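You operate a simulated robot arm through the tools that you are given. There is no shell and no other tool. Be economical: measure what you need, move in short steps, check, and stop when the job is done.

You run a simulated robot arm. Do the job below in one go: nothing can be reset, and whatever is moved stays where it is left.

TASK
Press the counter button two times. Press the bay three button two times. Put the steel block on the top of the teal cabinet away on the top of the wooden rack. Close the teal cups drawer. Put one of the cream wheels from the top of the packing table on the shelf of the packing table. The order is free.

It is judged by the outcome, as a careful person would: the job done as asked, and still so three seconds after it is handed in. It fails if anything else is knocked over, pushed out of place, dropped, spilled or broken.

THE ROBOT
A 7-joint arm with a two-finger gripper on a trunk, on a base that drives. Base frame: it is fixed to the floor where the robot stands at the start and does not move with it; the origin is under the middle of the robot, x ahead of it, y to its left, z up; the surface under the hand at the start is at about z = 900. Readings come in mm, degrees, newtons and seconds.
With the tool pointing down near the work surface it reaches from about 320 to 800 mm from the robot's upright axis, wherever it stands. Its first joint turns from -166.0 to 166.0 degrees. Places, roughly: bay three button [700, -1100, 800]; counter button [700, -100, 1000]; cream wheel (4x4x2 cm) [-1400, -1200, 800]; shelf of the packing table [-1500, -1500, 300]; steel block [-1250, -2250, 1000]; teal cups drawer [-1100, -2500, 800]; top of the wooden rack [-600, -2000, 900]. Payload 2.45 kg.
Tool frame: the origin (TCP) lies between the finger pads and is the grasp point; the fingertips stand 27 mm ahead of it; z points along the fingers, y is the line along which they close. The gripper opens to 80 mm. The gripper's body begins 54 mm behind the TCP.
Orientation is told as [roll, pitch, yaw] about the base's x, y, z axes, in that order, counted from this pose: with the fingers straight down and closing along the base's y, the tool's x points along the base's -x, its y along +y and its z along -z.

THE INTERFACE
- The arm moves only by the tool drive_tool. Its argument "steps" is a list of rows, each a list of 3 entries, a list of its own where there are three numbers: the turn, a rotation vector about the base's x, y, z in degrees, then the shift along the base's x, y, z in mm, then the finger opening in mm, from 0 to 80. In form: [[[wx, wy, wz], [x, y, z], grip], ...]. A call has 1 to 8 rows; each row is the pose to reach, as a shift and turn from the pose commanded when the call began. Rows are played at 5 a second. More than 50 mm and 8.6 degrees between two rows, or a gripper value outside its range, and nothing of the call is played. Where a pose cannot be reached the arm comes as near as it can. A force on the tool above 40 N (or 10 N above the force at the start of the call, whichever is more), or a blocked arm, ends the call early, and 0.2 s more pass. The fingers move at their own pace (about 153 mm/s each) and stop on an object; they squeeze with about 43 N. The grip force told is the motor's: it shows also when the fingers shut on nothing. Time passes only in rows, and 0.2 s behind the last, so rows that repeat a pose let the fingers close. It gives the time, the measured TCP pose, the force on the tool (base axes), the opening and the grip force at its end, in the units of the frame above (readings bear some noise), with the torque about the TCP (base axes, N m) and any sound that the robot's microphone picked up.
- Cameras (640 x 400 px; columns grow to the right, rows downward): "scene" is now at [66.9, 96.7, 1660.5]; the picture's right is [-0.23, -0.97, 0.00], its down [-0.62, 0.15, -0.77] and it looks along [0.75, -0.18, -0.64] (base axes); focal length 252 px, centre (320, 200). "wrist" rides on the gripper at [63, 12, -79] in the tool frame; the picture's right is [-0.19, 0.98, 0.00], its down [-0.72, -0.14, -0.68] and it looks along [-0.67, -0.13, 0.73] (tool axes); focal length 226 px, centre (320, 200). There is no depth. A picture from a camera that has moved, and an enlarged one, comes with that camera's place and axes in the base frame and with its lens.
- capture(camera): a new picture of that camera. The clock stands still meanwhile.
- move_column(by): slides the trunk up (or, below 0, down) by that many mm; the arm and the scene camera ride with it, the base frame stays. It gives what a move gives, with no picture.
- drive_base(legs): drives the robot by 1 to 6 legs, each [ahead, turn to the left] in mm and degrees, along the robot's own axes; the way and the turn of a leg run together, so that a leg with both is an arc; at most 1500 mm and 180 degrees a leg. The arm and the cameras ride along, it lands a little off, and it stops where it bumps. It gives what a move gives.
- head_to(pan, tilt): turns the head with the scene camera to pan (to the left, within 120 degrees either way) and tilt (down, from -29 to 69), counted from straight ahead of the robot. It gives what a move gives.
- zoom(camera, box): a new picture of the part [left, top, right, bottom] of that camera's present view, enlarged. The clock stands still meanwhile.
- sign_off(): hands the job in; it is judged then, once.

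Go step by step. Nothing tells you exact positions but the pictures and the camera data: compare them with the known pose of the tool, close in by small moves and look again before you grip or let go. The budget is 165 turns and 112 pictures, counting those below and the enlarged ones. Unless the task says otherwise, let go and move clear before handing in.

The tools are called after "Request:" as a command line: name --argument value ..., lists and objects as JSON in quotes. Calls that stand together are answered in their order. drive_tool: Moves the arm, as the interface text tells. Its arguments: {"type":"object","properties":{"steps":{"type":"array"}},"required":["steps"]} The other tools are called the same way: move_column (by) slides the trunk up or down; drive_base (legs) drives the base; head_to (pan, tilt) turns the head that bears the scene camera; capture (camera) takes a picture; zoom (camera, box) takes an enlarged picture of a part of a camera's view; sign_off () hands the job in.

At the start:

```text
t: 0.0
ee_pos: [549.5, 24.0, 1330.7]
orientation: [0.0, 0.0, 0.1]
wrist_force: [0.4, -0.1, 0.0]
ft_torque: [-0.01, 0.0, 0.03]
grip_width: 80.1
gripper_force: 0.1
trunk travel left (down, up): [-275.0, 265.0]
robot x, y, heading: [-1.3, -21.8, -0.2]
head pan, tilt: [-13.5, 39.9]
```

scene: 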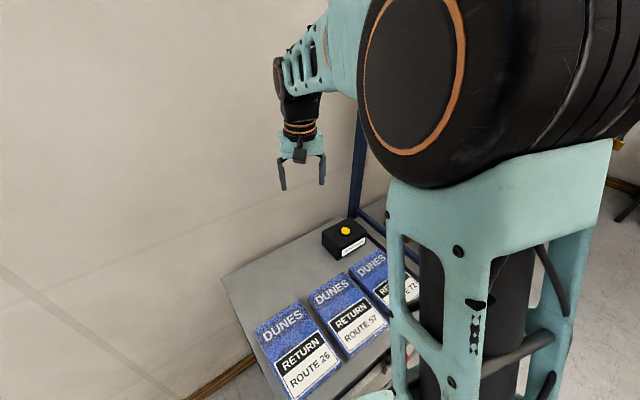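
wrist: 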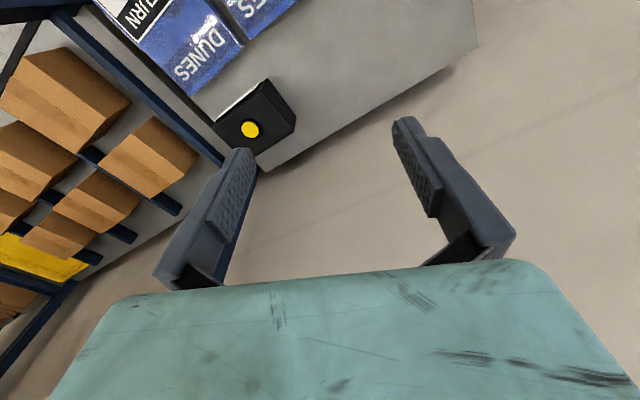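

The yellow button triangulates to about [653, -135, 995] from both cameras. I close the fingers and move above it.

Request:
drive_tool --steps '[[[0, 0, 0], [26, -40, 0], 0], [[0, 0, 0], [52, -80, 0], 0], [[0, 0, 0], [78, -120, 0], 0], [[0, 0, 0], [103, -159, 0], 0], [[0, 0, 0], [103, -159, -50], 0], [[0, 0, 0], [103, -159, -100], 0], [[0, 0, 0], [103, -159, -150], 0], [[0, 0, 0], [103, -159, -200], 0]]'

Request:
capture --camera "wrist"

Request:
capture --camera "scene"

```text
t: 1.8
ee_pos: [652.4, -134.7, 1128.7]
orientation: [0.0, 0.0, 0.0]
wrist_force: [-0.2, 0.4, 0.6]
ft_torque: [-0.02, 0.01, -0.01]
grip_width: 0.0
gripper_force: 29.6
trunk travel left (down, up): [-275.0, 265.0]
robot x, y, heading: [3.1, -21.0, -0.0]
head pan, tilt: [-13.5, 39.9]
```

```text
109 pictures are left
camera wrist: at [587.8, -120.9, 1208.1], right [0.19, 0.98, 0.0], down [0.72, -0.14, 0.68], along [0.67, -0.13, -0.73], focal length 226 px, centre (320, 200)
```

wrist: 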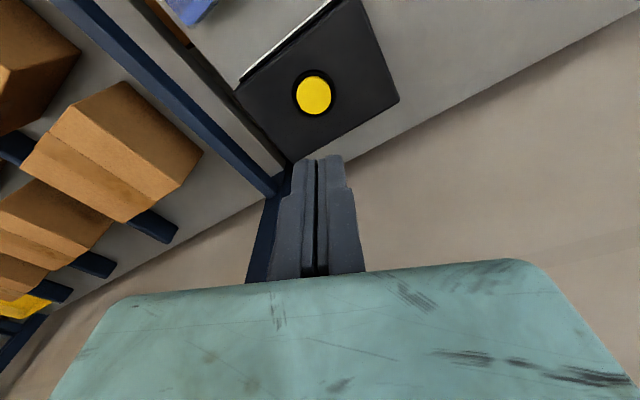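

```text
108 pictures are left
camera scene: at [67.6, 96.5, 1660.5], right [-0.23, -0.97, 0.0], down [-0.62, 0.15, -0.77], along [0.75, -0.18, -0.64], focal length 252 px, centre (320, 200)
```

scene: 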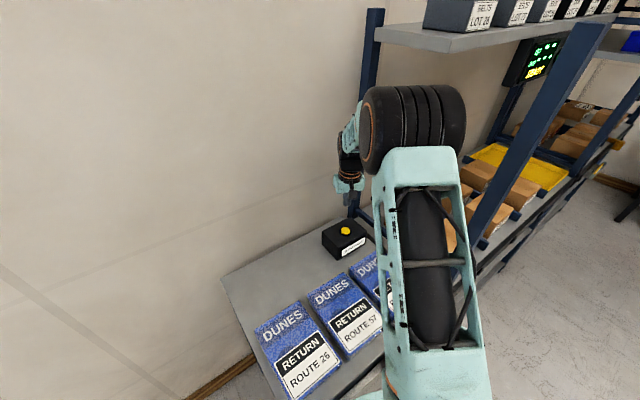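

The button is at about [654, -138]. I descend to just above it, then press in small steps.

Request:
drive_tool --steps '[[[0, 0, 0], [1, -3, -45], 0], [[0, 0, 0], [2, -3, -85], 0], [[0, 0, 0], [2, -3, -95], 0]]'

Request:
capture --camera "wrist"

Request:
zoom --camera "scene" --box '[280, 160, 420, 280]'

```text
t: 2.6
ee_pos: [654.2, -139.2, 1034.9]
orientation: [0.0, -0.1, 0.1]
wrist_force: [-0.5, -0.1, -0.4]
ft_torque: [0.01, -0.05, -0.02]
grip_width: 0.2
gripper_force: 29.9
trunk travel left (down, up): [-275.0, 265.0]
robot x, y, heading: [7.4, -24.3, -0.2]
head pan, tilt: [-13.5, 39.9]
```

```text
107 pictures are left
camera wrist: at [590.0, -125.4, 1114.1], right [0.19, 0.98, 0.0], down [0.72, -0.14, 0.68], along [0.67, -0.13, -0.73], focal length 226 px, centre (320, 200)
```

wrist: 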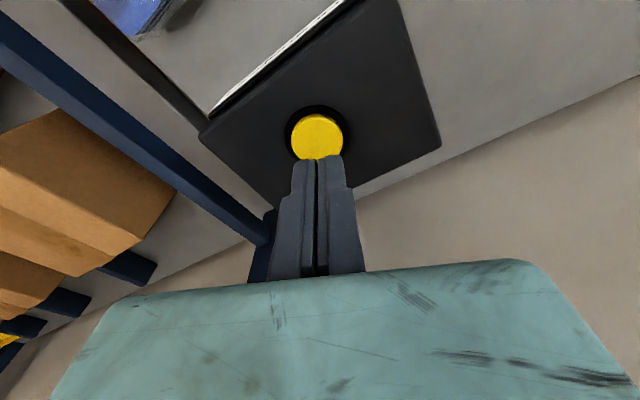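

```text
3.33 times, centred on (350, 220) of scene
camera zoom: at [66.7, 96.7, 1660.6], right [-0.23, -0.97, 0.0], down [-0.62, 0.15, -0.77], along [0.75, -0.18, -0.64], focal length 841 px, centre (220, 133)
```

zoom: 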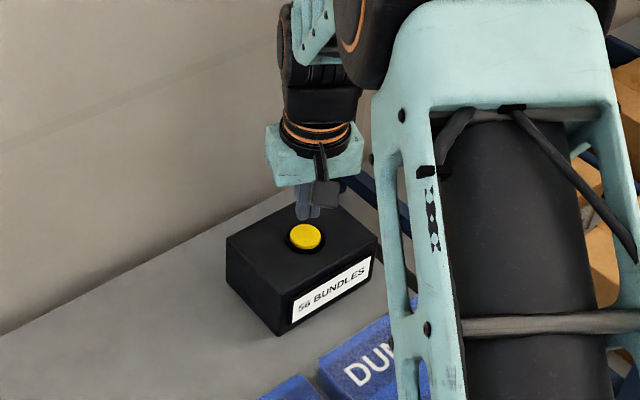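

The tips are above the button, whose top is at about z 985. I press straight down until contact.

Request:
drive_tool --steps '[[[0, 0, 0], [1, -1, -10], 0], [[0, 0, 0], [1, -1, -16], 0], [[0, 0, 0], [1, -1, -19], 0], [[0, 0, 0], [1, -1, -22], 0], [[0, 0, 0], [1, -1, -25], 0]]'

```text
t: 3.8
ee_pos: [655.5, -139.7, 1009.1]
orientation: [0.0, 0.0, 0.0]
wrist_force: [-0.5, 1.0, -0.6]
ft_torque: [-0.02, 0.01, 0.01]
grip_width: 0.1
gripper_force: 30.0
trunk travel left (down, up): [-275.0, 265.0]
robot x, y, heading: [2.5, -26.6, -0.1]
head pan, tilt: [-13.5, 39.9]
```

Request:
drive_tool --steps '[[[0, 0, 0], [0, 0, -2], 0], [[0, 0, 0], [0, 0, -4], 0], [[0, 0, 0], [0, 0, -6], 0], [[0, 0, 0], [0, 0, -8], 0]]'

Request:
capture --camera "wrist"

```text
t: 4.8
ee_pos: [653.4, -140.9, 1000.8]
orientation: [0.1, 0.0, 0.1]
wrist_force: [0.4, -0.6, 0.4]
ft_torque: [0.01, -0.01, -0.03]
grip_width: 0.1
gripper_force: 29.3
trunk travel left (down, up): [-275.0, 265.0]
robot x, y, heading: [5.9, -21.4, 0.0]
head pan, tilt: [-13.5, 39.9]
```

```text
105 pictures are left
camera wrist: at [590.4, -126.7, 1082.2], right [0.19, 0.98, 0.0], down [0.72, -0.14, 0.68], along [0.67, -0.13, -0.73], focal length 226 px, centre (320, 200)
```

wrist: 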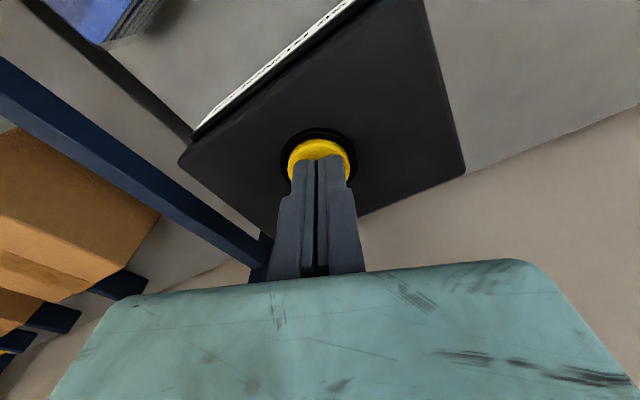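

Request:
drive_tool --steps '[[[0, 0, 0], [1, 0, -2], 0], [[0, 0, 0], [1, 0, -4], 0], [[0, 0, 0], [1, 0, -6], 0], [[0, 0, 0], [1, 0, -8], 0], [[0, 0, 0], [1, 0, -10], 0]]'

```text
t: 6.0
ee_pos: [655.5, -140.6, 992.6]
orientation: [0.0, -0.1, 0.0]
wrist_force: [-2.9, -0.3, 7.6]
ft_torque: [-0.03, 0.04, -0.01]
grip_width: 6.0
gripper_force: 29.6
trunk travel left (down, up): [-275.0, 265.0]
robot x, y, heading: [1.5, -23.6, -0.1]
head pan, tilt: [-13.5, 39.9]
heard: click
```

Click: one press. I lift off and press again.

Request:
drive_tool --steps '[[[0, 0, 0], [0, 0, 6], 0], [[0, 0, 0], [0, 0, 14], 0], [[0, 0, 0], [0, 0, 14], 0]]'

Request:
capture --camera "wrist"

```text
t: 6.8
ee_pos: [655.3, -140.6, 1007.2]
orientation: [-0.1, 0.0, 0.0]
wrist_force: [-0.1, -0.3, 0.0]
ft_torque: [0.0, 0.02, -0.03]
grip_width: 0.1
gripper_force: 29.8
trunk travel left (down, up): [-275.0, 265.0]
robot x, y, heading: [5.3, -19.7, -0.3]
head pan, tilt: [-13.5, 39.9]
```

```text
104 pictures are left
camera wrist: at [591.3, -126.5, 1087.1], right [0.19, 0.98, 0.0], down [0.72, -0.14, 0.68], along [0.67, -0.13, -0.73], focal length 226 px, centre (320, 200)
```

wrist: 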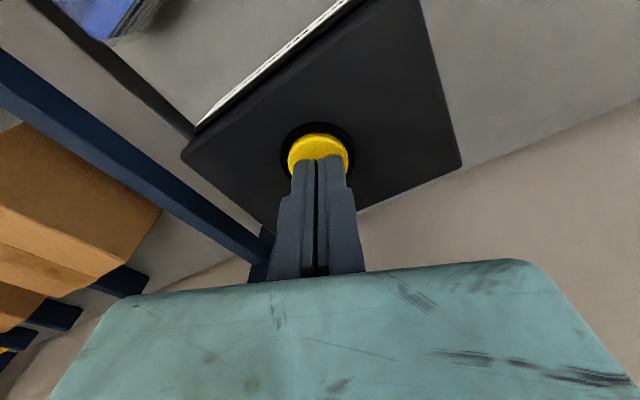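

Request:
drive_tool --steps '[[[0, 0, 0], [0, 0, -6], 0], [[0, 0, 0], [0, 0, -10], 0], [[0, 0, 0], [0, 0, -12], 0], [[0, 0, 0], [0, 0, -14], 0]]'

```text
t: 7.8
ee_pos: [655.7, -140.6, 994.0]
orientation: [-0.1, -0.1, 0.0]
wrist_force: [-2.6, -2.3, 6.0]
ft_torque: [-0.04, 0.0, -0.01]
grip_width: 6.1
gripper_force: 29.7
trunk travel left (down, up): [-275.0, 265.0]
robot x, y, heading: [4.6, -25.6, 0.1]
head pan, tilt: [-13.5, 39.9]
heard: click
```

Second click, so the counter button is done. I rise clear and look around to the right.

Request:
drive_tool --steps '[[[0, 0, 0], [0, 0, 20], 0], [[0, 0, 0], [0, 0, 70], 0], [[0, 0, 0], [0, 0, 120], 0], [[0, 0, 0], [0, 0, 170], 0], [[0, 0, 0], [-45, 10, 180], 0], [[0, 0, 0], [-90, 40, 190], 0], [[0, 0, 0], [-130, 70, 200], 0], [[0, 0, 0], [-170, 100, 210], 0]]'

Request:
head_to --pan -65 --tilt 30

Request:
capture --camera "scene"

Request:
head_to --pan -120 --tilt 30

Request:
capture --camera "scene"

```text
refused: row 6 steps farther than a row can; nothing moved
```

```text
t: 9.0
ee_pos: [655.1, -140.2, 994.0]
orientation: [0.0, 0.0, -0.1]
wrist_force: [0.1, -4.0, 9.5]
ft_torque: [-0.03, 0.03, 0.01]
grip_width: 5.9
gripper_force: 29.6
trunk travel left (down, up): [-275.0, 265.0]
robot x, y, heading: [3.2, -20.7, 0.1]
head pan, tilt: [-65.0, 30.0]
```

```text
103 pictures are left
camera scene: at [21.9, 34.3, 1675.8], right [-0.91, -0.42, 0.0], down [-0.21, 0.45, -0.87], along [0.37, -0.78, -0.5], focal length 252 px, centre (320, 200)
```

scene: 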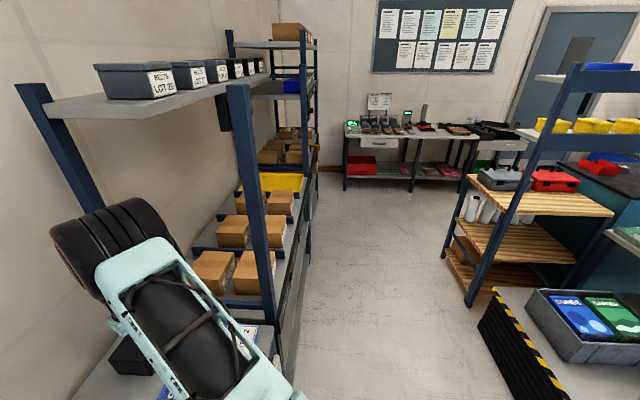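

```text
t: 10.2
ee_pos: [656.7, -140.3, 992.8]
orientation: [0.0, -0.1, 0.1]
wrist_force: [2.3, -3.5, 10.1]
ft_torque: [-0.08, -0.04, 0.0]
grip_width: 5.9
gripper_force: 29.8
trunk travel left (down, up): [-275.0, 265.0]
robot x, y, heading: [3.1, -22.7, 0.1]
head pan, tilt: [-120.0, 30.0]
```

```text
102 pictures are left
camera scene: at [-61.6, 37.9, 1675.8], right [-0.87, 0.5, 0.0], down [0.25, 0.43, -0.87], along [-0.43, -0.75, -0.5], focal length 252 px, centre (320, 200)
```

scene: 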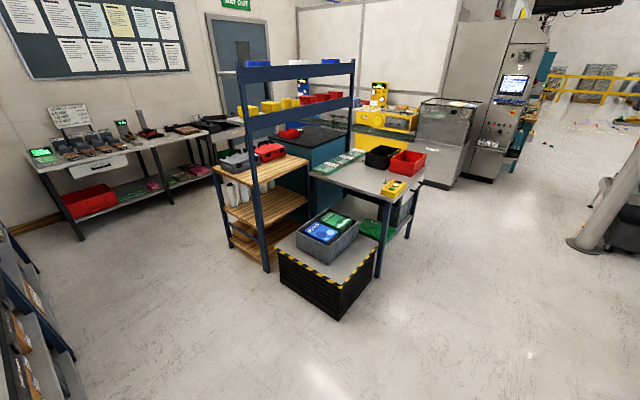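

The button is released next. I lift straight up and pull the arm back from the rack.

Request:
drive_tool --steps '[[[0, 0, 0], [0, 0, 20], 0], [[0, 0, 0], [0, 0, 68], 0], [[0, 0, 0], [0, 0, 116], 0], [[0, 0, 0], [0, 0, 164], 0], [[0, 0, 0], [-40, 20, 180], 0], [[0, 0, 0], [-80, 40, 190], 0], [[0, 0, 0], [-120, 60, 200], 0], [[0, 0, 0], [-160, 80, 210], 0]]'

Request:
drive_base --legs '[[-300, 0]]'

Request:
drive_tool --steps '[[[0, 0, 0], [-35, 15, 0], 0], [[0, 0, 0], [-70, 30, 0], 0], [[0, 0, 0], [-105, 40, 0], 0]]'

Request:
drive_base --legs '[[0, -90], [1070, 0], [0, 90]]'

Request:
head_to --pan 0 --tilt 45

Request:
capture --camera "scene"

```text
t: 12.0
ee_pos: [495.2, -60.9, 1204.1]
orientation: [-0.1, -0.1, 0.0]
wrist_force: [-0.1, 0.2, 1.1]
ft_torque: [-0.02, -0.02, -0.03]
grip_width: 0.0
gripper_force: 30.4
trunk travel left (down, up): [-275.0, 265.0]
robot x, y, heading: [3.5, -23.4, -0.2]
head pan, tilt: [-120.0, 30.0]
```

```text
t: 14.1
ee_pos: [196.4, -58.9, 1205.0]
orientation: [-0.1, 0.0, 0.3]
wrist_force: [0.1, -0.6, -0.5]
ft_torque: [-0.01, 0.01, -0.01]
grip_width: 0.0
gripper_force: 29.9
trunk travel left (down, up): [-275.0, 265.0]
robot x, y, heading: [-295.7, -25.8, 0.2]
head pan, tilt: [-120.0, 30.0]
```

```text
t: 14.9
ee_pos: [91.5, -23.7, 1197.2]
orientation: [0.0, 1.1, 0.0]
wrist_force: [0.4, -0.5, 0.0]
ft_torque: [0.01, -0.01, -0.02]
grip_width: 0.2
gripper_force: 30.2
trunk travel left (down, up): [-275.0, 265.0]
robot x, y, heading: [-297.6, -20.7, 0.2]
head pan, tilt: [-120.0, 30.0]
```

```text
t: 26.3
ee_pos: [-37.3, -1399.5, 1197.1]
orientation: [0.0, 1.3, -52.5]
wrist_force: [0.1, -0.4, 0.3]
ft_torque: [-0.02, 0.02, -0.01]
grip_width: 0.1
gripper_force: 29.8
trunk travel left (down, up): [-275.0, 265.0]
robot x, y, heading: [-270.0, -1094.3, -52.6]
head pan, tilt: [-120.0, 30.0]
stopped in leg 3: the robot was blocked; the commanded pose is now the measured one
```

```text
t: 28.3
ee_pos: [-38.2, -1398.9, 1195.7]
orientation: [-0.1, 1.4, -52.4]
wrist_force: [-0.2, 0.4, 0.3]
ft_torque: [0.0, -0.01, -0.02]
grip_width: 0.3
gripper_force: 30.1
trunk travel left (down, up): [-275.0, 265.0]
robot x, y, heading: [-272.6, -1092.8, -52.6]
head pan, tilt: [0.0, 45.0]
```

```text
101 pictures are left
camera scene: at [-258.3, -1004.5, 1657.5], right [-0.12, 0.99, 0.0], down [0.66, 0.08, -0.74], along [-0.74, -0.09, -0.67], focal length 252 px, centre (320, 200)
```

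scene: 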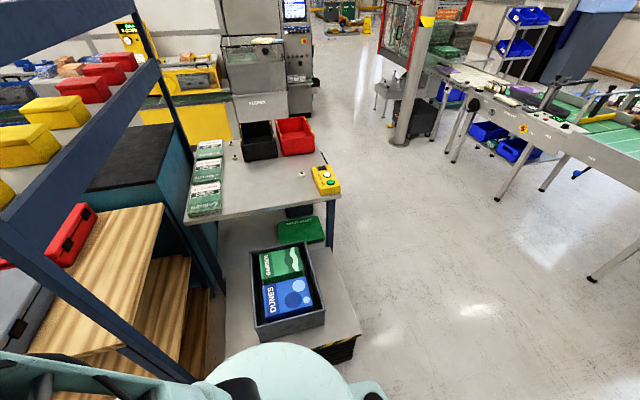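

The turn was blocked at heading -52. I look around before moving again.

Request:
head_to --pan 0 --tilt 45

Request:
capture --camera "scene"

Request:
capture --camera "wrist"

```text
t: 28.9
ee_pos: [-37.8, -1400.1, 1195.8]
orientation: [0.0, 1.4, -52.4]
wrist_force: [0.3, 0.8, -0.3]
ft_torque: [-0.01, 0.0, 0.0]
grip_width: 0.1
gripper_force: 29.5
trunk travel left (down, up): [-275.0, 265.0]
robot x, y, heading: [-275.7, -1092.9, -52.6]
head pan, tilt: [0.0, 45.0]
```

```text
100 pictures are left
camera scene: at [-258.1, -1004.5, 1657.0], right [-0.12, 0.99, 0.0], down [0.67, 0.08, -0.74], along [-0.73, -0.09, -0.67], focal length 252 px, centre (320, 200)
```

scene: 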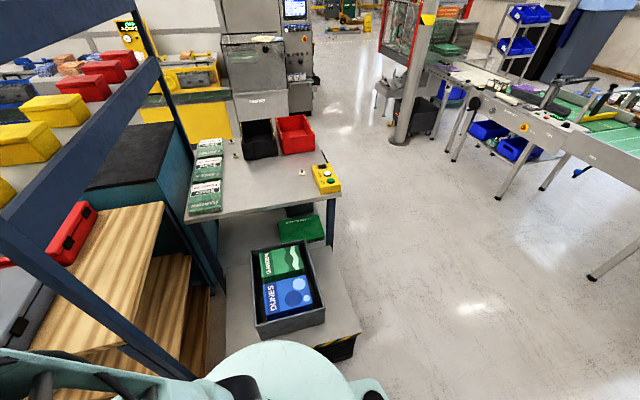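

```text
99 pictures are left
camera wrist: at [-66.3, -1342.6, 1277.3], right [0.9, 0.45, 0.0], down [0.34, -0.67, 0.66], along [0.29, -0.6, -0.75], focal length 226 px, centre (320, 200)
```

wrist: 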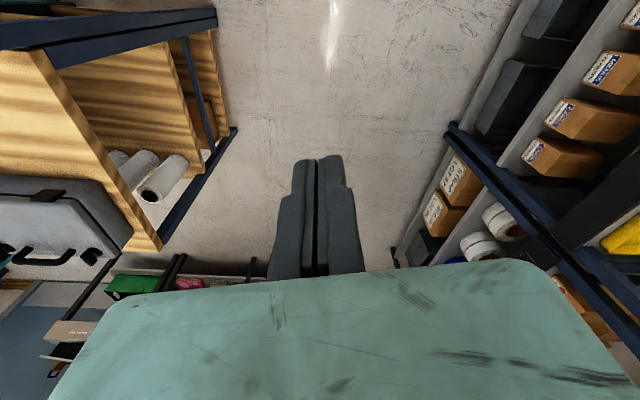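

The head appears stuck behind the folded arm. I extend the arm along the aisle, then look again.

Request:
drive_tool --steps '[[[0, 0, 0], [24, -31, 0], 0], [[0, 0, 0], [48, -62, 0], 0], [[0, 0, 0], [72, -93, 0], 0], [[0, 0, 0], [97, -124, 0], 0]]'

Request:
head_to --pan -60 --tilt 50

Request:
capture --camera "scene"

```text
t: 29.9
ee_pos: [58.2, -1525.1, 1197.8]
orientation: [0.1, 1.0, -52.3]
wrist_force: [1.4, -0.7, -0.1]
ft_torque: [-0.01, 0.02, 0.01]
grip_width: 0.0
gripper_force: 30.2
trunk travel left (down, up): [-275.0, 265.0]
robot x, y, heading: [-275.5, -1096.4, -52.7]
head pan, tilt: [0.0, 45.0]
```

```text
t: 31.2
ee_pos: [56.7, -1525.4, 1198.5]
orientation: [0.0, 1.2, -52.3]
wrist_force: [-0.9, 0.2, -0.8]
ft_torque: [0.0, -0.01, 0.01]
grip_width: 0.2
gripper_force: 30.0
trunk travel left (down, up): [-275.0, 265.0]
robot x, y, heading: [-271.2, -1093.1, -52.5]
head pan, tilt: [-60.0, 50.0]
```

```text
98 pictures are left
camera scene: at [-204.8, -1065.4, 1646.2], right [-0.92, 0.38, 0.0], down [0.29, 0.71, -0.64], along [-0.25, -0.59, -0.77], focal length 252 px, centre (320, 200)
```

scene: 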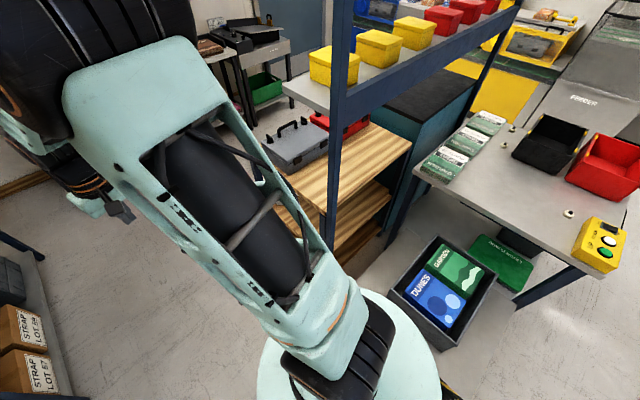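

Request:
head_to --pan 45 --tilt 45

Request:
capture --camera "scene"

```text
t: 33.0
ee_pos: [56.6, -1524.6, 1198.9]
orientation: [0.0, 1.0, -52.5]
wrist_force: [-0.5, -0.3, 0.1]
ft_torque: [0.01, 0.02, -0.03]
grip_width: 0.0
gripper_force: 29.8
trunk travel left (down, up): [-275.0, 265.0]
robot x, y, heading: [-276.5, -1097.0, -52.7]
head pan, tilt: [45.0, 45.0]
```

```text
97 pictures are left
camera scene: at [-94.6, -1005.2, 1653.1], right [-0.13, -0.99, 0.0], down [-0.7, 0.09, -0.71], along [0.7, -0.09, -0.71], focal length 252 px, centre (320, 200)
```

scene: 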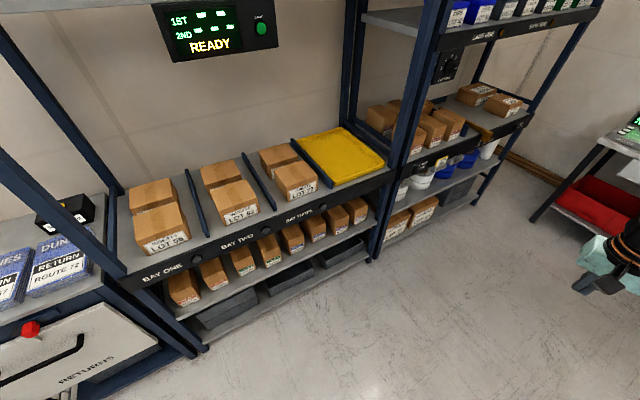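

The bay buttons sit on the front edge of the flow rack. I zoom in on the labels.

Request:
zoom --camera "scene" --box '[130, 170, 390, 290]'

Request:
zoom --camera "scene" --box '[150, 0, 290, 70]'

```text
2.46 times, centred on (260, 230) of scene
camera zoom: at [-94.6, -1005.2, 1653.1], right [-0.13, -0.99, 0.0], down [-0.7, 0.09, -0.71], along [0.7, -0.09, -0.71], focal length 621 px, centre (468, 126)
```

zoom: 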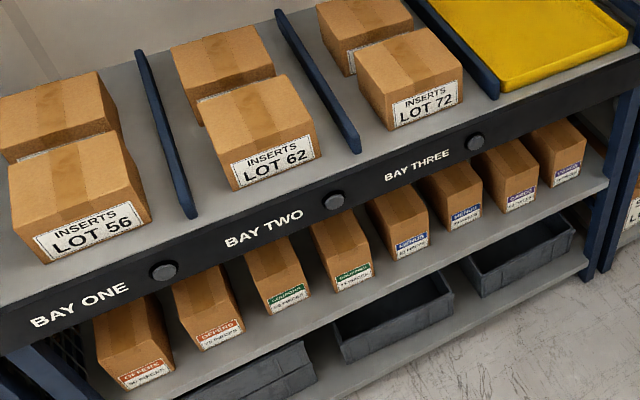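

```text
4.57 times, centred on (220, 35) of scene
camera zoom: at [-94.6, -1005.2, 1653.1], right [-0.13, -0.99, 0.0], down [-0.7, 0.09, -0.71], along [0.7, -0.09, -0.71], focal length 1153 px, centre (777, 954)
```

zoom: 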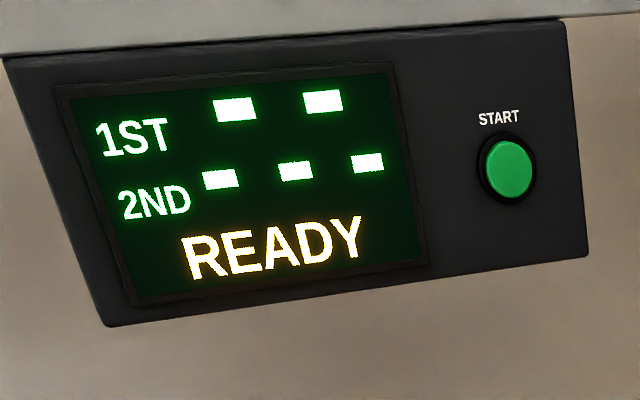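

The rack is skewed about 22°: the bay three button is near [701, -1120, 800], with its face normal along about (-0.92, -0.38). I drive forward and turn to face it.

Request:
drive_base --legs '[[250, 0], [0, 74]]'

Request:
head_to --pan 0 --tilt 45

Request:
capture --camera "scene"

```text
t: 35.9
ee_pos: [279.1, -1657.7, 1199.3]
orientation: [0.0, 1.2, -42.2]
wrist_force: [-0.8, 0.3, 0.2]
ft_torque: [0.0, -0.02, -0.02]
grip_width: 0.1
gripper_force: 29.8
trunk travel left (down, up): [-275.0, 265.0]
robot x, y, heading: [-125.9, -1288.1, -42.6]
head pan, tilt: [45.0, 45.0]
stopped in leg 2: the robot was blocked; the commanded pose is now the measured one
```

```text
t: 37.0
ee_pos: [278.6, -1656.4, 1199.1]
orientation: [-0.1, 1.2, -42.3]
wrist_force: [0.4, 0.1, 0.0]
ft_torque: [-0.02, 0.02, 0.04]
grip_width: 0.0
gripper_force: 29.9
trunk travel left (down, up): [-275.0, 265.0]
robot x, y, heading: [-124.4, -1289.6, -42.4]
head pan, tilt: [0.0, 45.0]
```

```text
94 pictures are left
camera scene: at [16.4, -1231.1, 1653.1], right [-0.68, -0.74, 0.0], down [-0.52, 0.48, -0.71], along [0.52, -0.48, -0.71], focal length 252 px, centre (320, 200)
```

scene: 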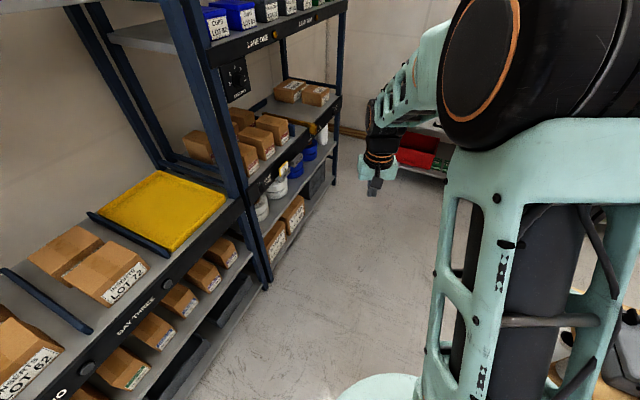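

Blocked again. I look right and back to find the contact.

Request:
head_to --pan -110 --tilt 60

Request:
capture --camera "scene"

Request:
head_to --pan 110 --tilt 60

Request:
capture --camera "scene"

```text
t: 38.9
ee_pos: [277.8, -1657.1, 1199.4]
orientation: [0.0, 1.2, -42.2]
wrist_force: [-0.2, -0.8, 0.0]
ft_torque: [0.02, 0.0, -0.03]
grip_width: 0.2
gripper_force: 29.9
trunk travel left (down, up): [-275.0, 265.0]
robot x, y, heading: [-125.0, -1293.7, -42.7]
head pan, tilt: [-110.0, 60.0]
```

```text
93 pictures are left
camera scene: at [-102.7, -1206.8, 1633.6], right [-0.46, 0.89, 0.0], down [0.77, 0.4, -0.5], along [-0.44, -0.23, -0.87], focal length 252 px, centre (320, 200)
```

scene: 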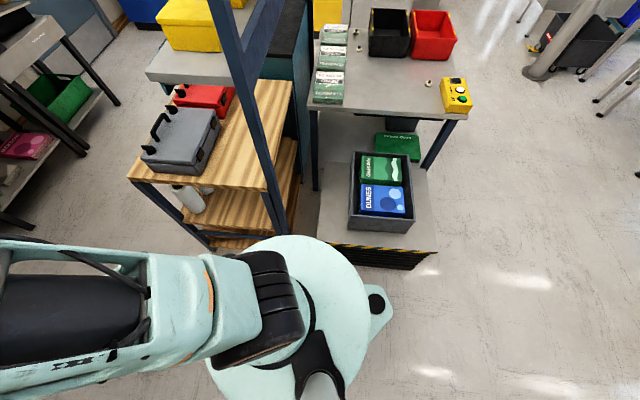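

```text
t: 42.0
ee_pos: [277.6, -1655.8, 1199.5]
orientation: [0.0, 1.1, -42.2]
wrist_force: [0.4, 0.4, 0.8]
ft_torque: [-0.01, -0.02, -0.04]
grip_width: 0.1
gripper_force: 29.7
trunk travel left (down, up): [-275.0, 265.0]
robot x, y, heading: [-126.7, -1291.1, -42.7]
head pan, tilt: [110.0, 60.0]
```

```text
92 pictures are left
camera scene: at [-17.8, -1114.6, 1633.6], right [0.92, -0.39, 0.0], down [-0.33, -0.8, -0.5], along [0.19, 0.46, -0.87], focal length 252 px, centre (320, 200)
```

scene: 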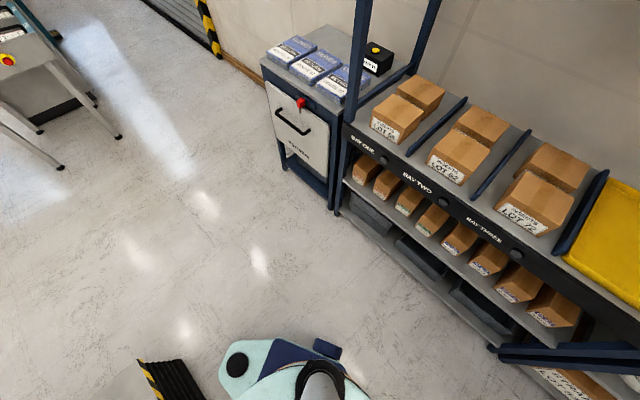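

Nothing obvious is touching. I test a small left turn.

Request:
drive_base --legs '[[0, 15]]'

```text
t: 42.7
ee_pos: [278.7, -1657.1, 1199.3]
orientation: [0.0, 1.1, -42.2]
wrist_force: [-0.5, 0.8, 0.7]
ft_torque: [0.0, 0.01, 0.01]
grip_width: 0.2
gripper_force: 29.3
trunk travel left (down, up): [-275.0, 265.0]
robot x, y, heading: [-121.9, -1291.6, -42.7]
head pan, tilt: [110.0, 60.0]
stopped in leg 1: the robot was blocked; the commanded pose is now the measured one
```

The pallet's skewed edge lies only about 400 mm behind the axis, so the base's rear was touching it. I move ahead before turning.

Request:
drive_base --legs '[[240, 0], [0, 65]]'

Request:
head_to --pan 10 --tilt 50

Request:
capture --camera "scene"

```text
t: 47.5
ee_pos: [547.5, -1229.2, 1199.9]
orientation: [-0.1, 1.1, 24.3]
wrist_force: [-0.7, -0.4, -0.6]
ft_torque: [-0.02, 0.0, 0.0]
grip_width: 0.0
gripper_force: 30.0
trunk travel left (down, up): [-275.0, 265.0]
robot x, y, heading: [52.2, -1449.6, 23.8]
head pan, tilt: [110.0, 60.0]
```

```text
t: 49.2
ee_pos: [547.4, -1229.3, 1198.4]
orientation: [0.0, 1.0, 24.3]
wrist_force: [0.8, 1.0, 0.7]
ft_torque: [0.02, -0.02, -0.01]
grip_width: 0.0
gripper_force: 30.1
trunk travel left (down, up): [-275.0, 265.0]
robot x, y, heading: [50.8, -1456.4, 24.2]
head pan, tilt: [10.0, 50.0]
```

```text
91 pictures are left
camera scene: at [41.4, -1291.0, 1646.2], right [0.56, -0.83, 0.0], down [-0.64, -0.43, -0.64], along [0.53, 0.36, -0.77], focal length 252 px, centre (320, 200)
```

scene: 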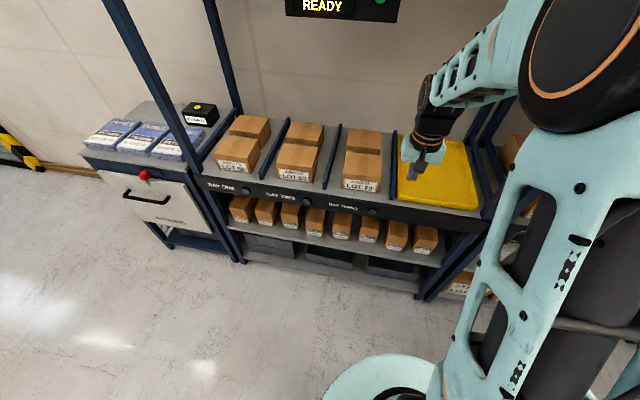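

Now facing the rack. I zoom in for the exact button position.

Request:
zoom --camera "scene" --box '[310, 170, 430, 245]'

Request:
capture --camera "wrist"

```text
5.33 times, centred on (370, 208) of scene
camera zoom: at [41.4, -1291.0, 1646.2], right [0.56, -0.83, 0.0], down [-0.64, -0.43, -0.64], along [0.53, 0.36, -0.77], focal length 1345 px, centre (53, 160)
```

zoom: 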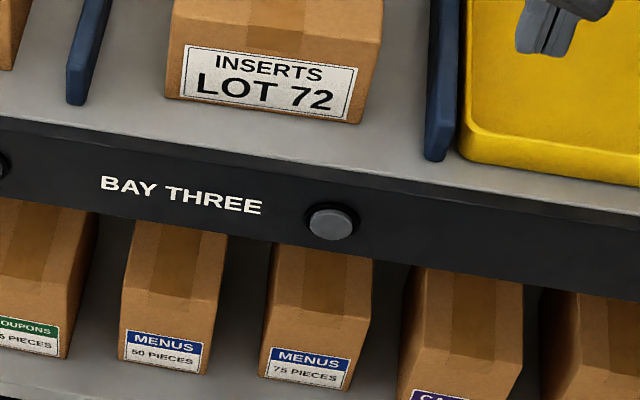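

```text
89 pictures are left
camera wrist: at [484.9, -1242.1, 1280.3], right [-0.23, 0.97, 0.0], down [0.72, 0.17, 0.67], along [0.65, 0.15, -0.74], focal length 226 px, centre (320, 200)
```

wrist: 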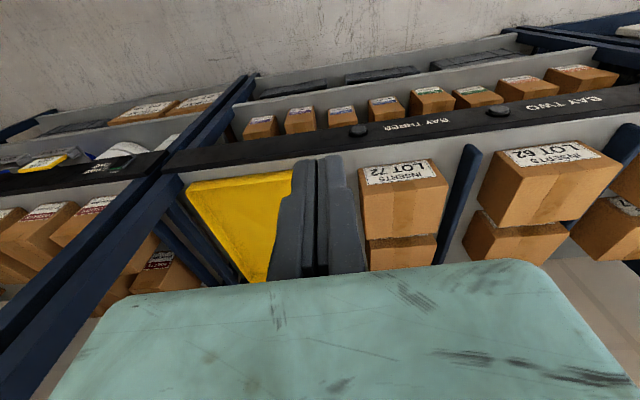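

The button is near [682, -1113, 808]. I lower the trunk, then tilt the tool forward well clear of the face.

Request:
move_column --by -200

Request:
drive_tool --steps '[[[3.3, -7.8, 0], [-10, 0, 0], 0], [[6.6, -15.7, 0], [-20, 0, 0], 0], [[9.9, -23.5, 0], [-30, 5, -10], 0], [[13.2, -31.3, 0], [-35, 15, -25], 0], [[16.5, -39.1, 0], [-40, 25, -40], 0], [[19.8, -47, 0], [-40, 35, -60], 0], [[23.1, -54.8, 0], [-35, 45, -80], 0], [[25.2, -60, 0], [-30, 55, -100], 0]]'

Request:
capture --camera "wrist"

Request:
capture --camera "scene"

```text
t: 51.4
ee_pos: [547.5, -1229.5, 999.5]
orientation: [0.1, 1.2, 24.3]
wrist_force: [-0.2, 0.4, 0.6]
ft_torque: [0.01, 0.01, 0.0]
grip_width: 0.1
gripper_force: 29.6
trunk travel left (down, up): [-75.0, 465.0]
robot x, y, heading: [46.8, -1454.6, 24.2]
head pan, tilt: [10.0, 50.0]
```

```text
t: 53.2
ee_pos: [517.4, -1173.6, 899.7]
orientation: [-3.4, -63.9, 26.4]
wrist_force: [-0.9, 0.0, 0.2]
ft_torque: [0.03, -0.01, 0.0]
grip_width: 0.2
gripper_force: 29.3
trunk travel left (down, up): [-75.0, 465.0]
robot x, y, heading: [51.3, -1454.7, 24.0]
head pan, tilt: [10.0, 50.0]
```

```text
88 pictures are left
camera wrist: at [421.6, -1201.1, 876.0], right [-0.31, 0.94, 0.15], down [-0.23, -0.23, 0.95], along [0.92, 0.26, 0.28], focal length 226 px, centre (320, 200)
```

wrist: 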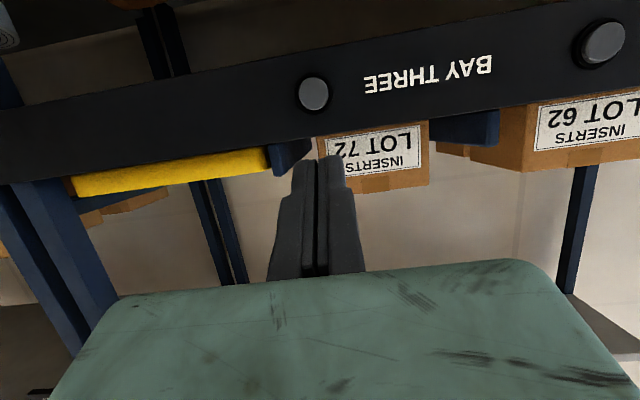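

```text
87 pictures are left
camera scene: at [41.3, -1291.1, 1446.1], right [0.56, -0.83, 0.0], down [-0.64, -0.43, -0.64], along [0.53, 0.36, -0.77], focal length 252 px, centre (320, 200)
```

scene: 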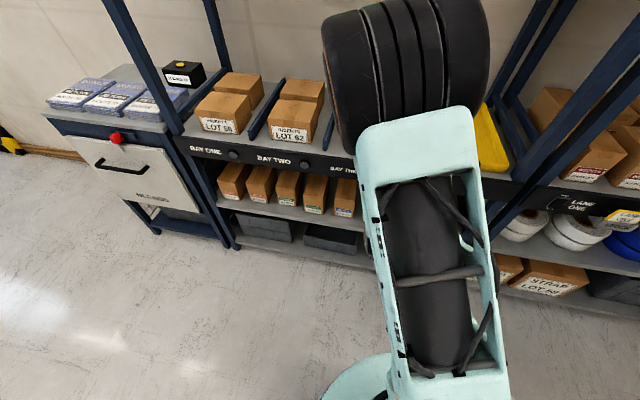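

The button resolves to about [670, -1120, 835]. I approach to some 45 mm short.

Request:
drive_tool --steps '[[[0, 0, 0], [0, -4, -28], 0], [[0, 0, 0], [4, -8, -57], 0], [[0, 0, 0], [42, 8, -57], 0], [[0, 0, 0], [82, 24, -57], 0]]'

Request:
capture --camera "wrist"

```text
t: 54.2
ee_pos: [598.4, -1151.9, 841.3]
orientation: [-3.1, -63.9, 26.3]
wrist_force: [2.0, -0.5, 0.1]
ft_torque: [0.0, 0.01, 0.02]
grip_width: 0.1
gripper_force: 29.8
trunk travel left (down, up): [-75.0, 465.0]
robot x, y, heading: [48.0, -1453.5, 23.9]
head pan, tilt: [10.0, 50.0]
```

```text
86 pictures are left
camera wrist: at [502.5, -1178.5, 819.0], right [-0.31, 0.94, 0.15], down [-0.23, -0.23, 0.95], along [0.92, 0.26, 0.28], focal length 226 px, centre (320, 200)
```

wrist: 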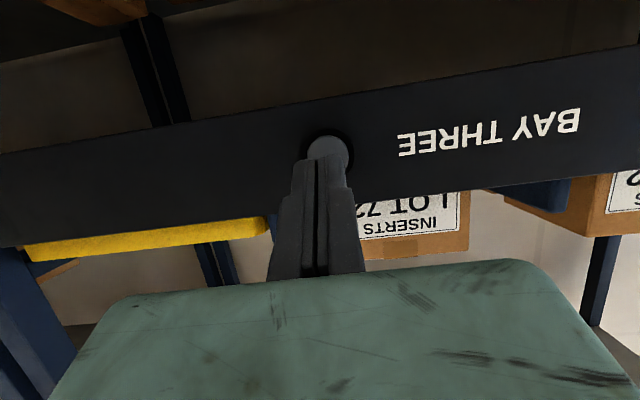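

Request:
drive_tool --steps '[[[0, 0, 0], [18, 11, 1], 0], [[0, 0, 0], [36, 18, 1], 0], [[0, 0, 0], [39, 19.5, 1], 0], [[0, 0, 0], [42, 21, 1], 0], [[0, 0, 0], [44, 21.5, 1], 0], [[0, 0, 0], [46, 22, 1], 0]]'

Request:
capture --camera "wrist"

```text
t: 55.6
ee_pos: [644.2, -1127.8, 842.8]
orientation: [-3.3, -64.0, 26.3]
wrist_force: [-0.1, -0.5, -0.5]
ft_torque: [-0.02, 0.06, -0.01]
grip_width: 0.2
gripper_force: 29.7
trunk travel left (down, up): [-75.0, 465.0]
robot x, y, heading: [55.1, -1455.2, 23.9]
head pan, tilt: [10.0, 50.0]
```

```text
85 pictures are left
camera wrist: at [548.7, -1155.6, 820.6], right [-0.31, 0.94, 0.15], down [-0.23, -0.23, 0.95], along [0.92, 0.26, 0.28], focal length 226 px, centre (320, 200)
```

wrist: 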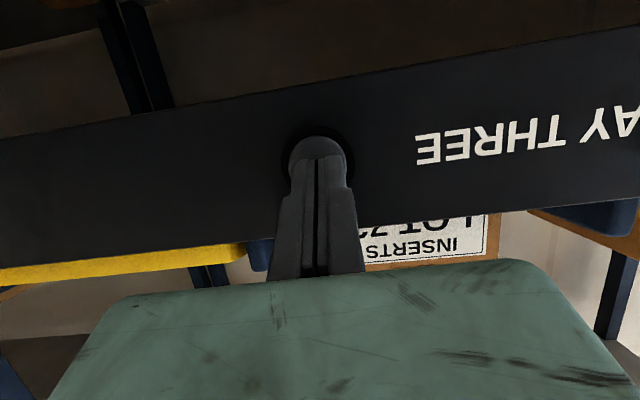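

Request:
drive_tool --steps '[[[0, 0, 0], [2, 0.8, 0], 0], [[0, 0, 0], [4, 1.6, 0], 0], [[0, 0, 0], [6, 2.4, 0], 0], [[0, 0, 0], [8, 3.2, 0], 0]]'

```text
t: 56.6
ee_pos: [650.2, -1125.5, 842.9]
orientation: [-3.4, -63.9, 26.5]
wrist_force: [-16.1, -4.4, -1.0]
ft_torque: [0.09, 0.03, -0.03]
grip_width: 6.0
gripper_force: 29.6
trunk travel left (down, up): [-75.0, 465.0]
robot x, y, heading: [52.7, -1451.2, 23.7]
head pan, tilt: [10.0, 50.0]
heard: click
```

Click: one press. I back off.

Request:
drive_tool --steps '[[[0, 0, 0], [-8, -3.2, 0], 0], [[0, 0, 0], [-14, -5.6, 0], 0], [[0, 0, 0], [-14, -5.6, 0], 0]]'

Request:
drive_tool --steps '[[[0, 0, 0], [6, 2.4, 0], 0], [[0, 0, 0], [10, 4, 0], 0], [[0, 0, 0], [12, 4.8, 0], 0], [[0, 0, 0], [14, 5.6, 0], 0]]'

```text
t: 57.4
ee_pos: [640.0, -1131.7, 842.5]
orientation: [-3.3, -64.0, 26.4]
wrist_force: [0.8, -0.4, -1.2]
ft_torque: [0.0, -0.01, 0.02]
grip_width: 0.0
gripper_force: 29.9
trunk travel left (down, up): [-75.0, 465.0]
robot x, y, heading: [53.5, -1454.8, 23.8]
head pan, tilt: [10.0, 50.0]
```

```text
t: 58.4
ee_pos: [651.6, -1126.4, 842.3]
orientation: [-3.2, -63.9, 26.3]
wrist_force: [-13.5, -7.4, 3.8]
ft_torque: [0.12, -0.03, -0.08]
grip_width: 5.8
gripper_force: 30.5
trunk travel left (down, up): [-75.0, 465.0]
robot x, y, heading: [52.1, -1451.1, 24.0]
head pan, tilt: [10.0, 50.0]
heard: click
```

Two clicks, so both buttons are done. I back away and bring the tool upright again.

Request:
drive_tool --steps '[[[0, 0, 0], [-20, -8, 0], 0], [[0, 0, 0], [-60, -24, 5], 0], [[0, 0, 0], [-100, -40, 20], 0], [[0, 0, 0], [-135, -55, 50], 0], [[-3.3, 7.8, 0], [-145, -58, 95], 0], [[-6.6, 15.7, 0], [-150, -60, 140], 0], [[-9.9, 23.5, 0], [-150, -60, 185], 0], [[-13.2, 31.3, 0], [-150, -60, 230], 0]]'

Request:
drive_tool --steps '[[[-3.3, 7.8, 0], [0, 0, 30], 0], [[-6.6, 15.7, 0], [0, 0, 60], 0], [[-9.9, 23.5, 0], [0, 0, 80], 0], [[-12.5, 29.5, 0], [0, 0, 100], 0]]'

Request:
move_column --by 200

Request:
head_to --pan -100 --tilt 40

Request:
capture --camera "scene"

```text
t: 60.4
ee_pos: [526.9, -1220.5, 1051.9]
orientation: [-0.6, -27.2, 19.7]
wrist_force: [0.1, 0.3, -0.4]
ft_torque: [-0.02, 0.04, -0.01]
grip_width: 0.0
gripper_force: 29.8
trunk travel left (down, up): [-75.0, 465.0]
robot x, y, heading: [53.9, -1451.8, 24.0]
head pan, tilt: [10.0, 50.0]
stopped in row 8: the arm was blocked; the commanded pose is now the measured one
```

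```text
t: 61.4
ee_pos: [527.2, -1223.3, 1153.6]
orientation: [-2.1, 4.7, 19.7]
wrist_force: [-0.4, 0.7, 0.6]
ft_torque: [-0.01, 0.0, -0.01]
grip_width: 0.0
gripper_force: 29.5
trunk travel left (down, up): [-75.0, 465.0]
robot x, y, heading: [55.7, -1450.3, 24.0]
head pan, tilt: [10.0, 50.0]
```

```text
t: 63.6
ee_pos: [528.4, -1222.6, 1353.4]
orientation: [-2.1, 4.6, 19.7]
wrist_force: [-0.1, 0.4, -0.3]
ft_torque: [0.0, -0.04, -0.01]
grip_width: 0.1
gripper_force: 30.1
trunk travel left (down, up): [-275.0, 265.0]
robot x, y, heading: [53.2, -1456.7, 23.9]
head pan, tilt: [10.0, 50.0]
```

```text
t: 65.5
ee_pos: [527.2, -1222.7, 1354.9]
orientation: [-2.2, 4.6, 19.8]
wrist_force: [-0.3, -0.1, 0.7]
ft_torque: [-0.01, 0.01, -0.02]
grip_width: 0.1
gripper_force: 29.5
trunk travel left (down, up): [-275.0, 265.0]
robot x, y, heading: [52.3, -1451.7, 23.9]
head pan, tilt: [-100.0, 40.0]
```

```text
84 pictures are left
camera scene: at [-2.0, -1416.5, 1660.4], right [-0.97, -0.24, 0.0], down [-0.16, 0.62, -0.77], along [0.18, -0.74, -0.64], focal length 252 px, centre (320, 200)
```

scene: 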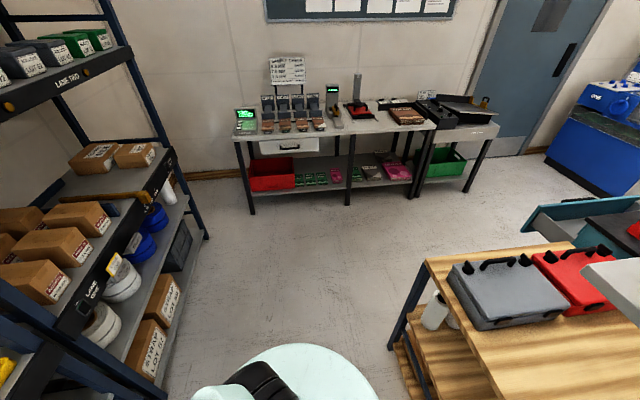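

Both buttons are finished. Next I drive round into the aisle on the far side of the wooden rack and teal cabinet.

Request:
drive_base --legs '[[0, -94.5], [1110, 0], [0, -88]]'

Request:
head_to --pan -20 --tilt 30

Request:
capture --camera "scene"

```text
t: 79.0
ee_pos: [-76.1, -2697.6, 1354.1]
orientation: [-2.1, 4.6, -163.1]
wrist_force: [0.8, 0.0, -0.2]
ft_torque: [0.01, 0.01, 0.02]
grip_width: 0.0
gripper_force: 29.5
trunk travel left (down, up): [-275.0, 265.0]
robot x, y, heading: [407.5, -2490.5, -159.0]
head pan, tilt: [-100.0, 40.0]
```

```text
t: 80.6
ee_pos: [-76.7, -2698.0, 1353.8]
orientation: [-2.0, 4.6, -163.1]
wrist_force: [-0.4, 0.4, -0.8]
ft_torque: [0.01, -0.02, 0.01]
grip_width: 0.0
gripper_force: 29.4
trunk travel left (down, up): [-275.0, 265.0]
robot x, y, heading: [412.0, -2493.0, -159.0]
head pan, tilt: [-20.0, 30.0]
```

```text
83 pictures are left
camera scene: at [388.0, -2617.2, 1675.7], right [-0.02, 1.0, 0.0], down [0.5, 0.01, -0.87], along [-0.87, -0.01, -0.5], focal length 252 px, centre (320, 200)
```

scene: 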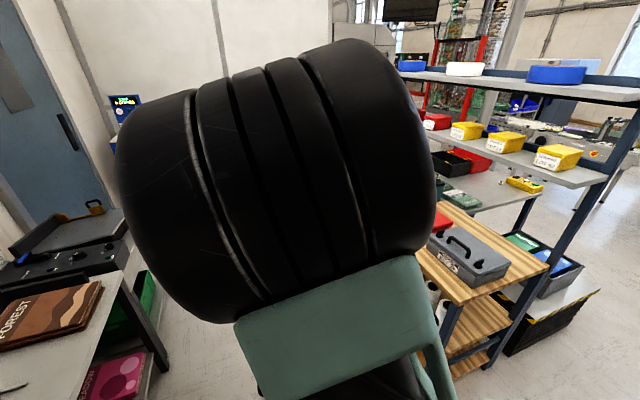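

The aisle is clear. I drive along it and turn to face the cabinet.

Request:
drive_base --legs '[[1250, 0], [0, -90]]'

Request:
head_to --pan 10 --tilt 45

Request:
capture --camera "scene"

Request:
capture --camera "wrist"

```text
t: 90.9
ee_pos: [-966.4, -2469.5, 1353.9]
orientation: [-2.1, 4.5, 107.3]
wrist_force: [0.8, 0.1, 0.0]
ft_torque: [-0.02, 0.02, -0.01]
grip_width: 0.0
gripper_force: 30.2
trunk travel left (down, up): [-275.0, 265.0]
robot x, y, heading: [-756.3, -2954.7, 111.2]
head pan, tilt: [-20.0, 30.0]
```

```text
t: 91.8
ee_pos: [-965.8, -2470.4, 1354.2]
orientation: [-2.2, 4.6, 107.3]
wrist_force: [0.0, -0.5, -0.2]
ft_torque: [-0.01, 0.0, 0.01]
grip_width: 0.0
gripper_force: 30.3
trunk travel left (down, up): [-275.0, 265.0]
robot x, y, heading: [-754.9, -2956.3, 111.6]
head pan, tilt: [10.0, 45.0]
```

```text
82 pictures are left
camera scene: at [-922.0, -2955.2, 1653.1], right [0.85, 0.52, 0.0], down [0.37, -0.6, -0.71], along [-0.37, 0.6, -0.71], focal length 252 px, centre (320, 200)
```

scene: 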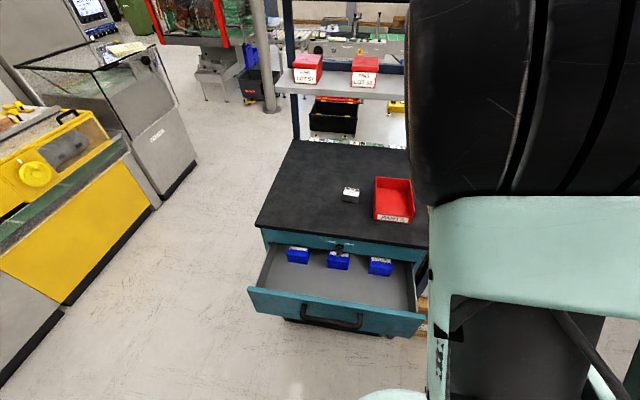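

```text
81 pictures are left
camera wrist: at [-965.1, -2527.8, 1438.4], right [-0.99, -0.11, -0.05], down [-0.12, 0.77, 0.63], along [-0.03, 0.63, -0.78], focal length 226 px, centre (320, 200)
```

wrist: 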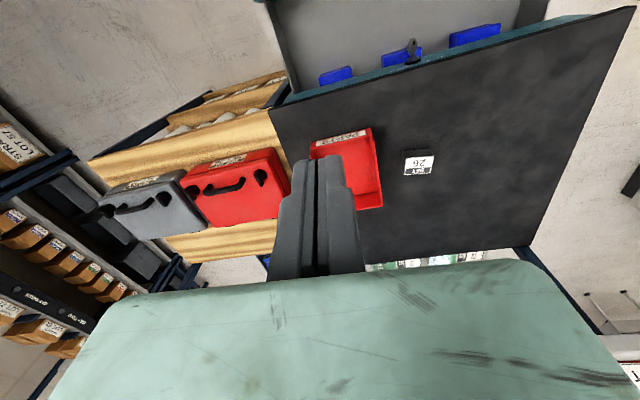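

The cabinet has a large drawer standing open by about 190 mm, with blue boxes in it. I check the label and the steel block.

Request:
zoom --camera "scene" --box '[240, 170, 430, 345]'

Request:
drive_base --legs '[[-100, 0]]'

```text
2.29 times, centred on (335, 258) of scene
camera zoom: at [-922.0, -2955.2, 1653.1], right [0.85, 0.52, 0.0], down [0.37, -0.6, -0.71], along [-0.37, 0.6, -0.71], focal length 576 px, centre (286, 69)
```

zoom: 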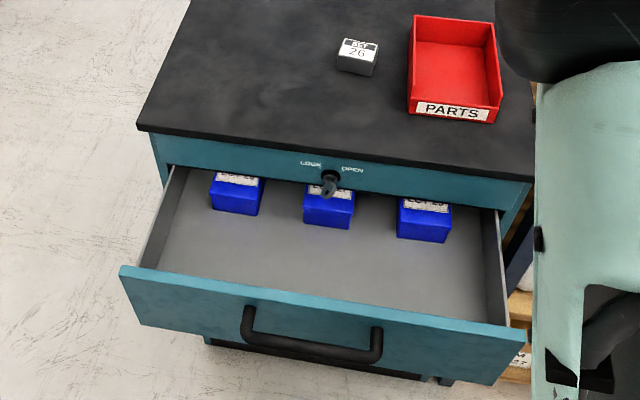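

```text
t: 93.0
ee_pos: [-928.6, -2564.9, 1355.4]
orientation: [-2.2, 4.4, 107.3]
wrist_force: [-0.1, 0.0, -0.1]
ft_torque: [0.0, 0.01, -0.01]
grip_width: 0.0
gripper_force: 29.9
trunk travel left (down, up): [-275.0, 265.0]
robot x, y, heading: [-719.8, -3048.9, 111.5]
head pan, tilt: [10.0, 45.0]
```

There's a lock knob above the drawer; its state matters before pushing. I take a close look.

Request:
zoom --camera "scene" --box '[310, 185, 370, 225]'

Request:
capture --camera "wrist"

```text
10.00 times, centred on (340, 205) of scene
camera zoom: at [-884.8, -3050.1, 1653.2], right [0.85, 0.52, 0.0], down [0.37, -0.6, -0.71], along [-0.37, 0.6, -0.71], focal length 2522 px, centre (120, 150)
```

zoom: 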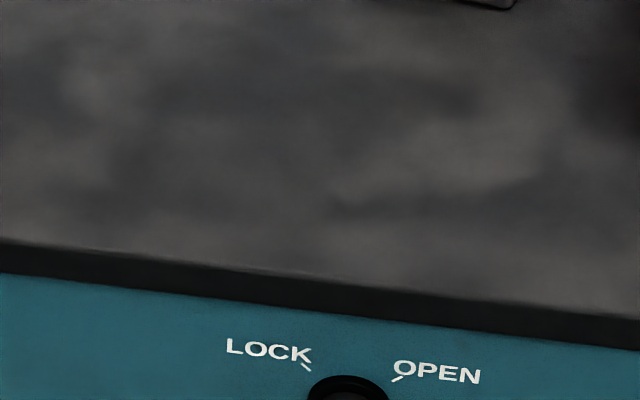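

```text
78 pictures are left
camera wrist: at [-927.6, -2622.4, 1438.9], right [-0.99, -0.11, -0.05], down [-0.12, 0.77, 0.63], along [-0.03, 0.63, -0.78], focal length 226 px, centre (320, 200)
```

wrist: 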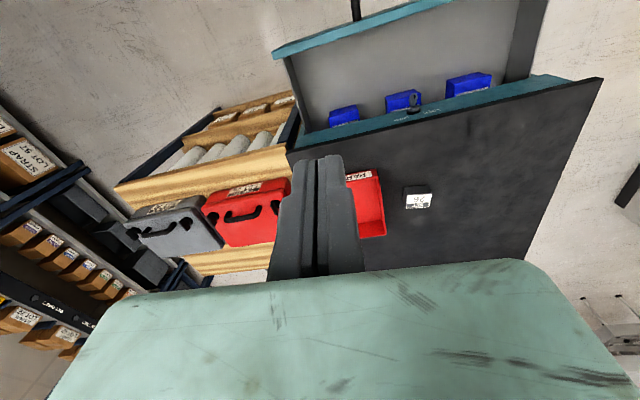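

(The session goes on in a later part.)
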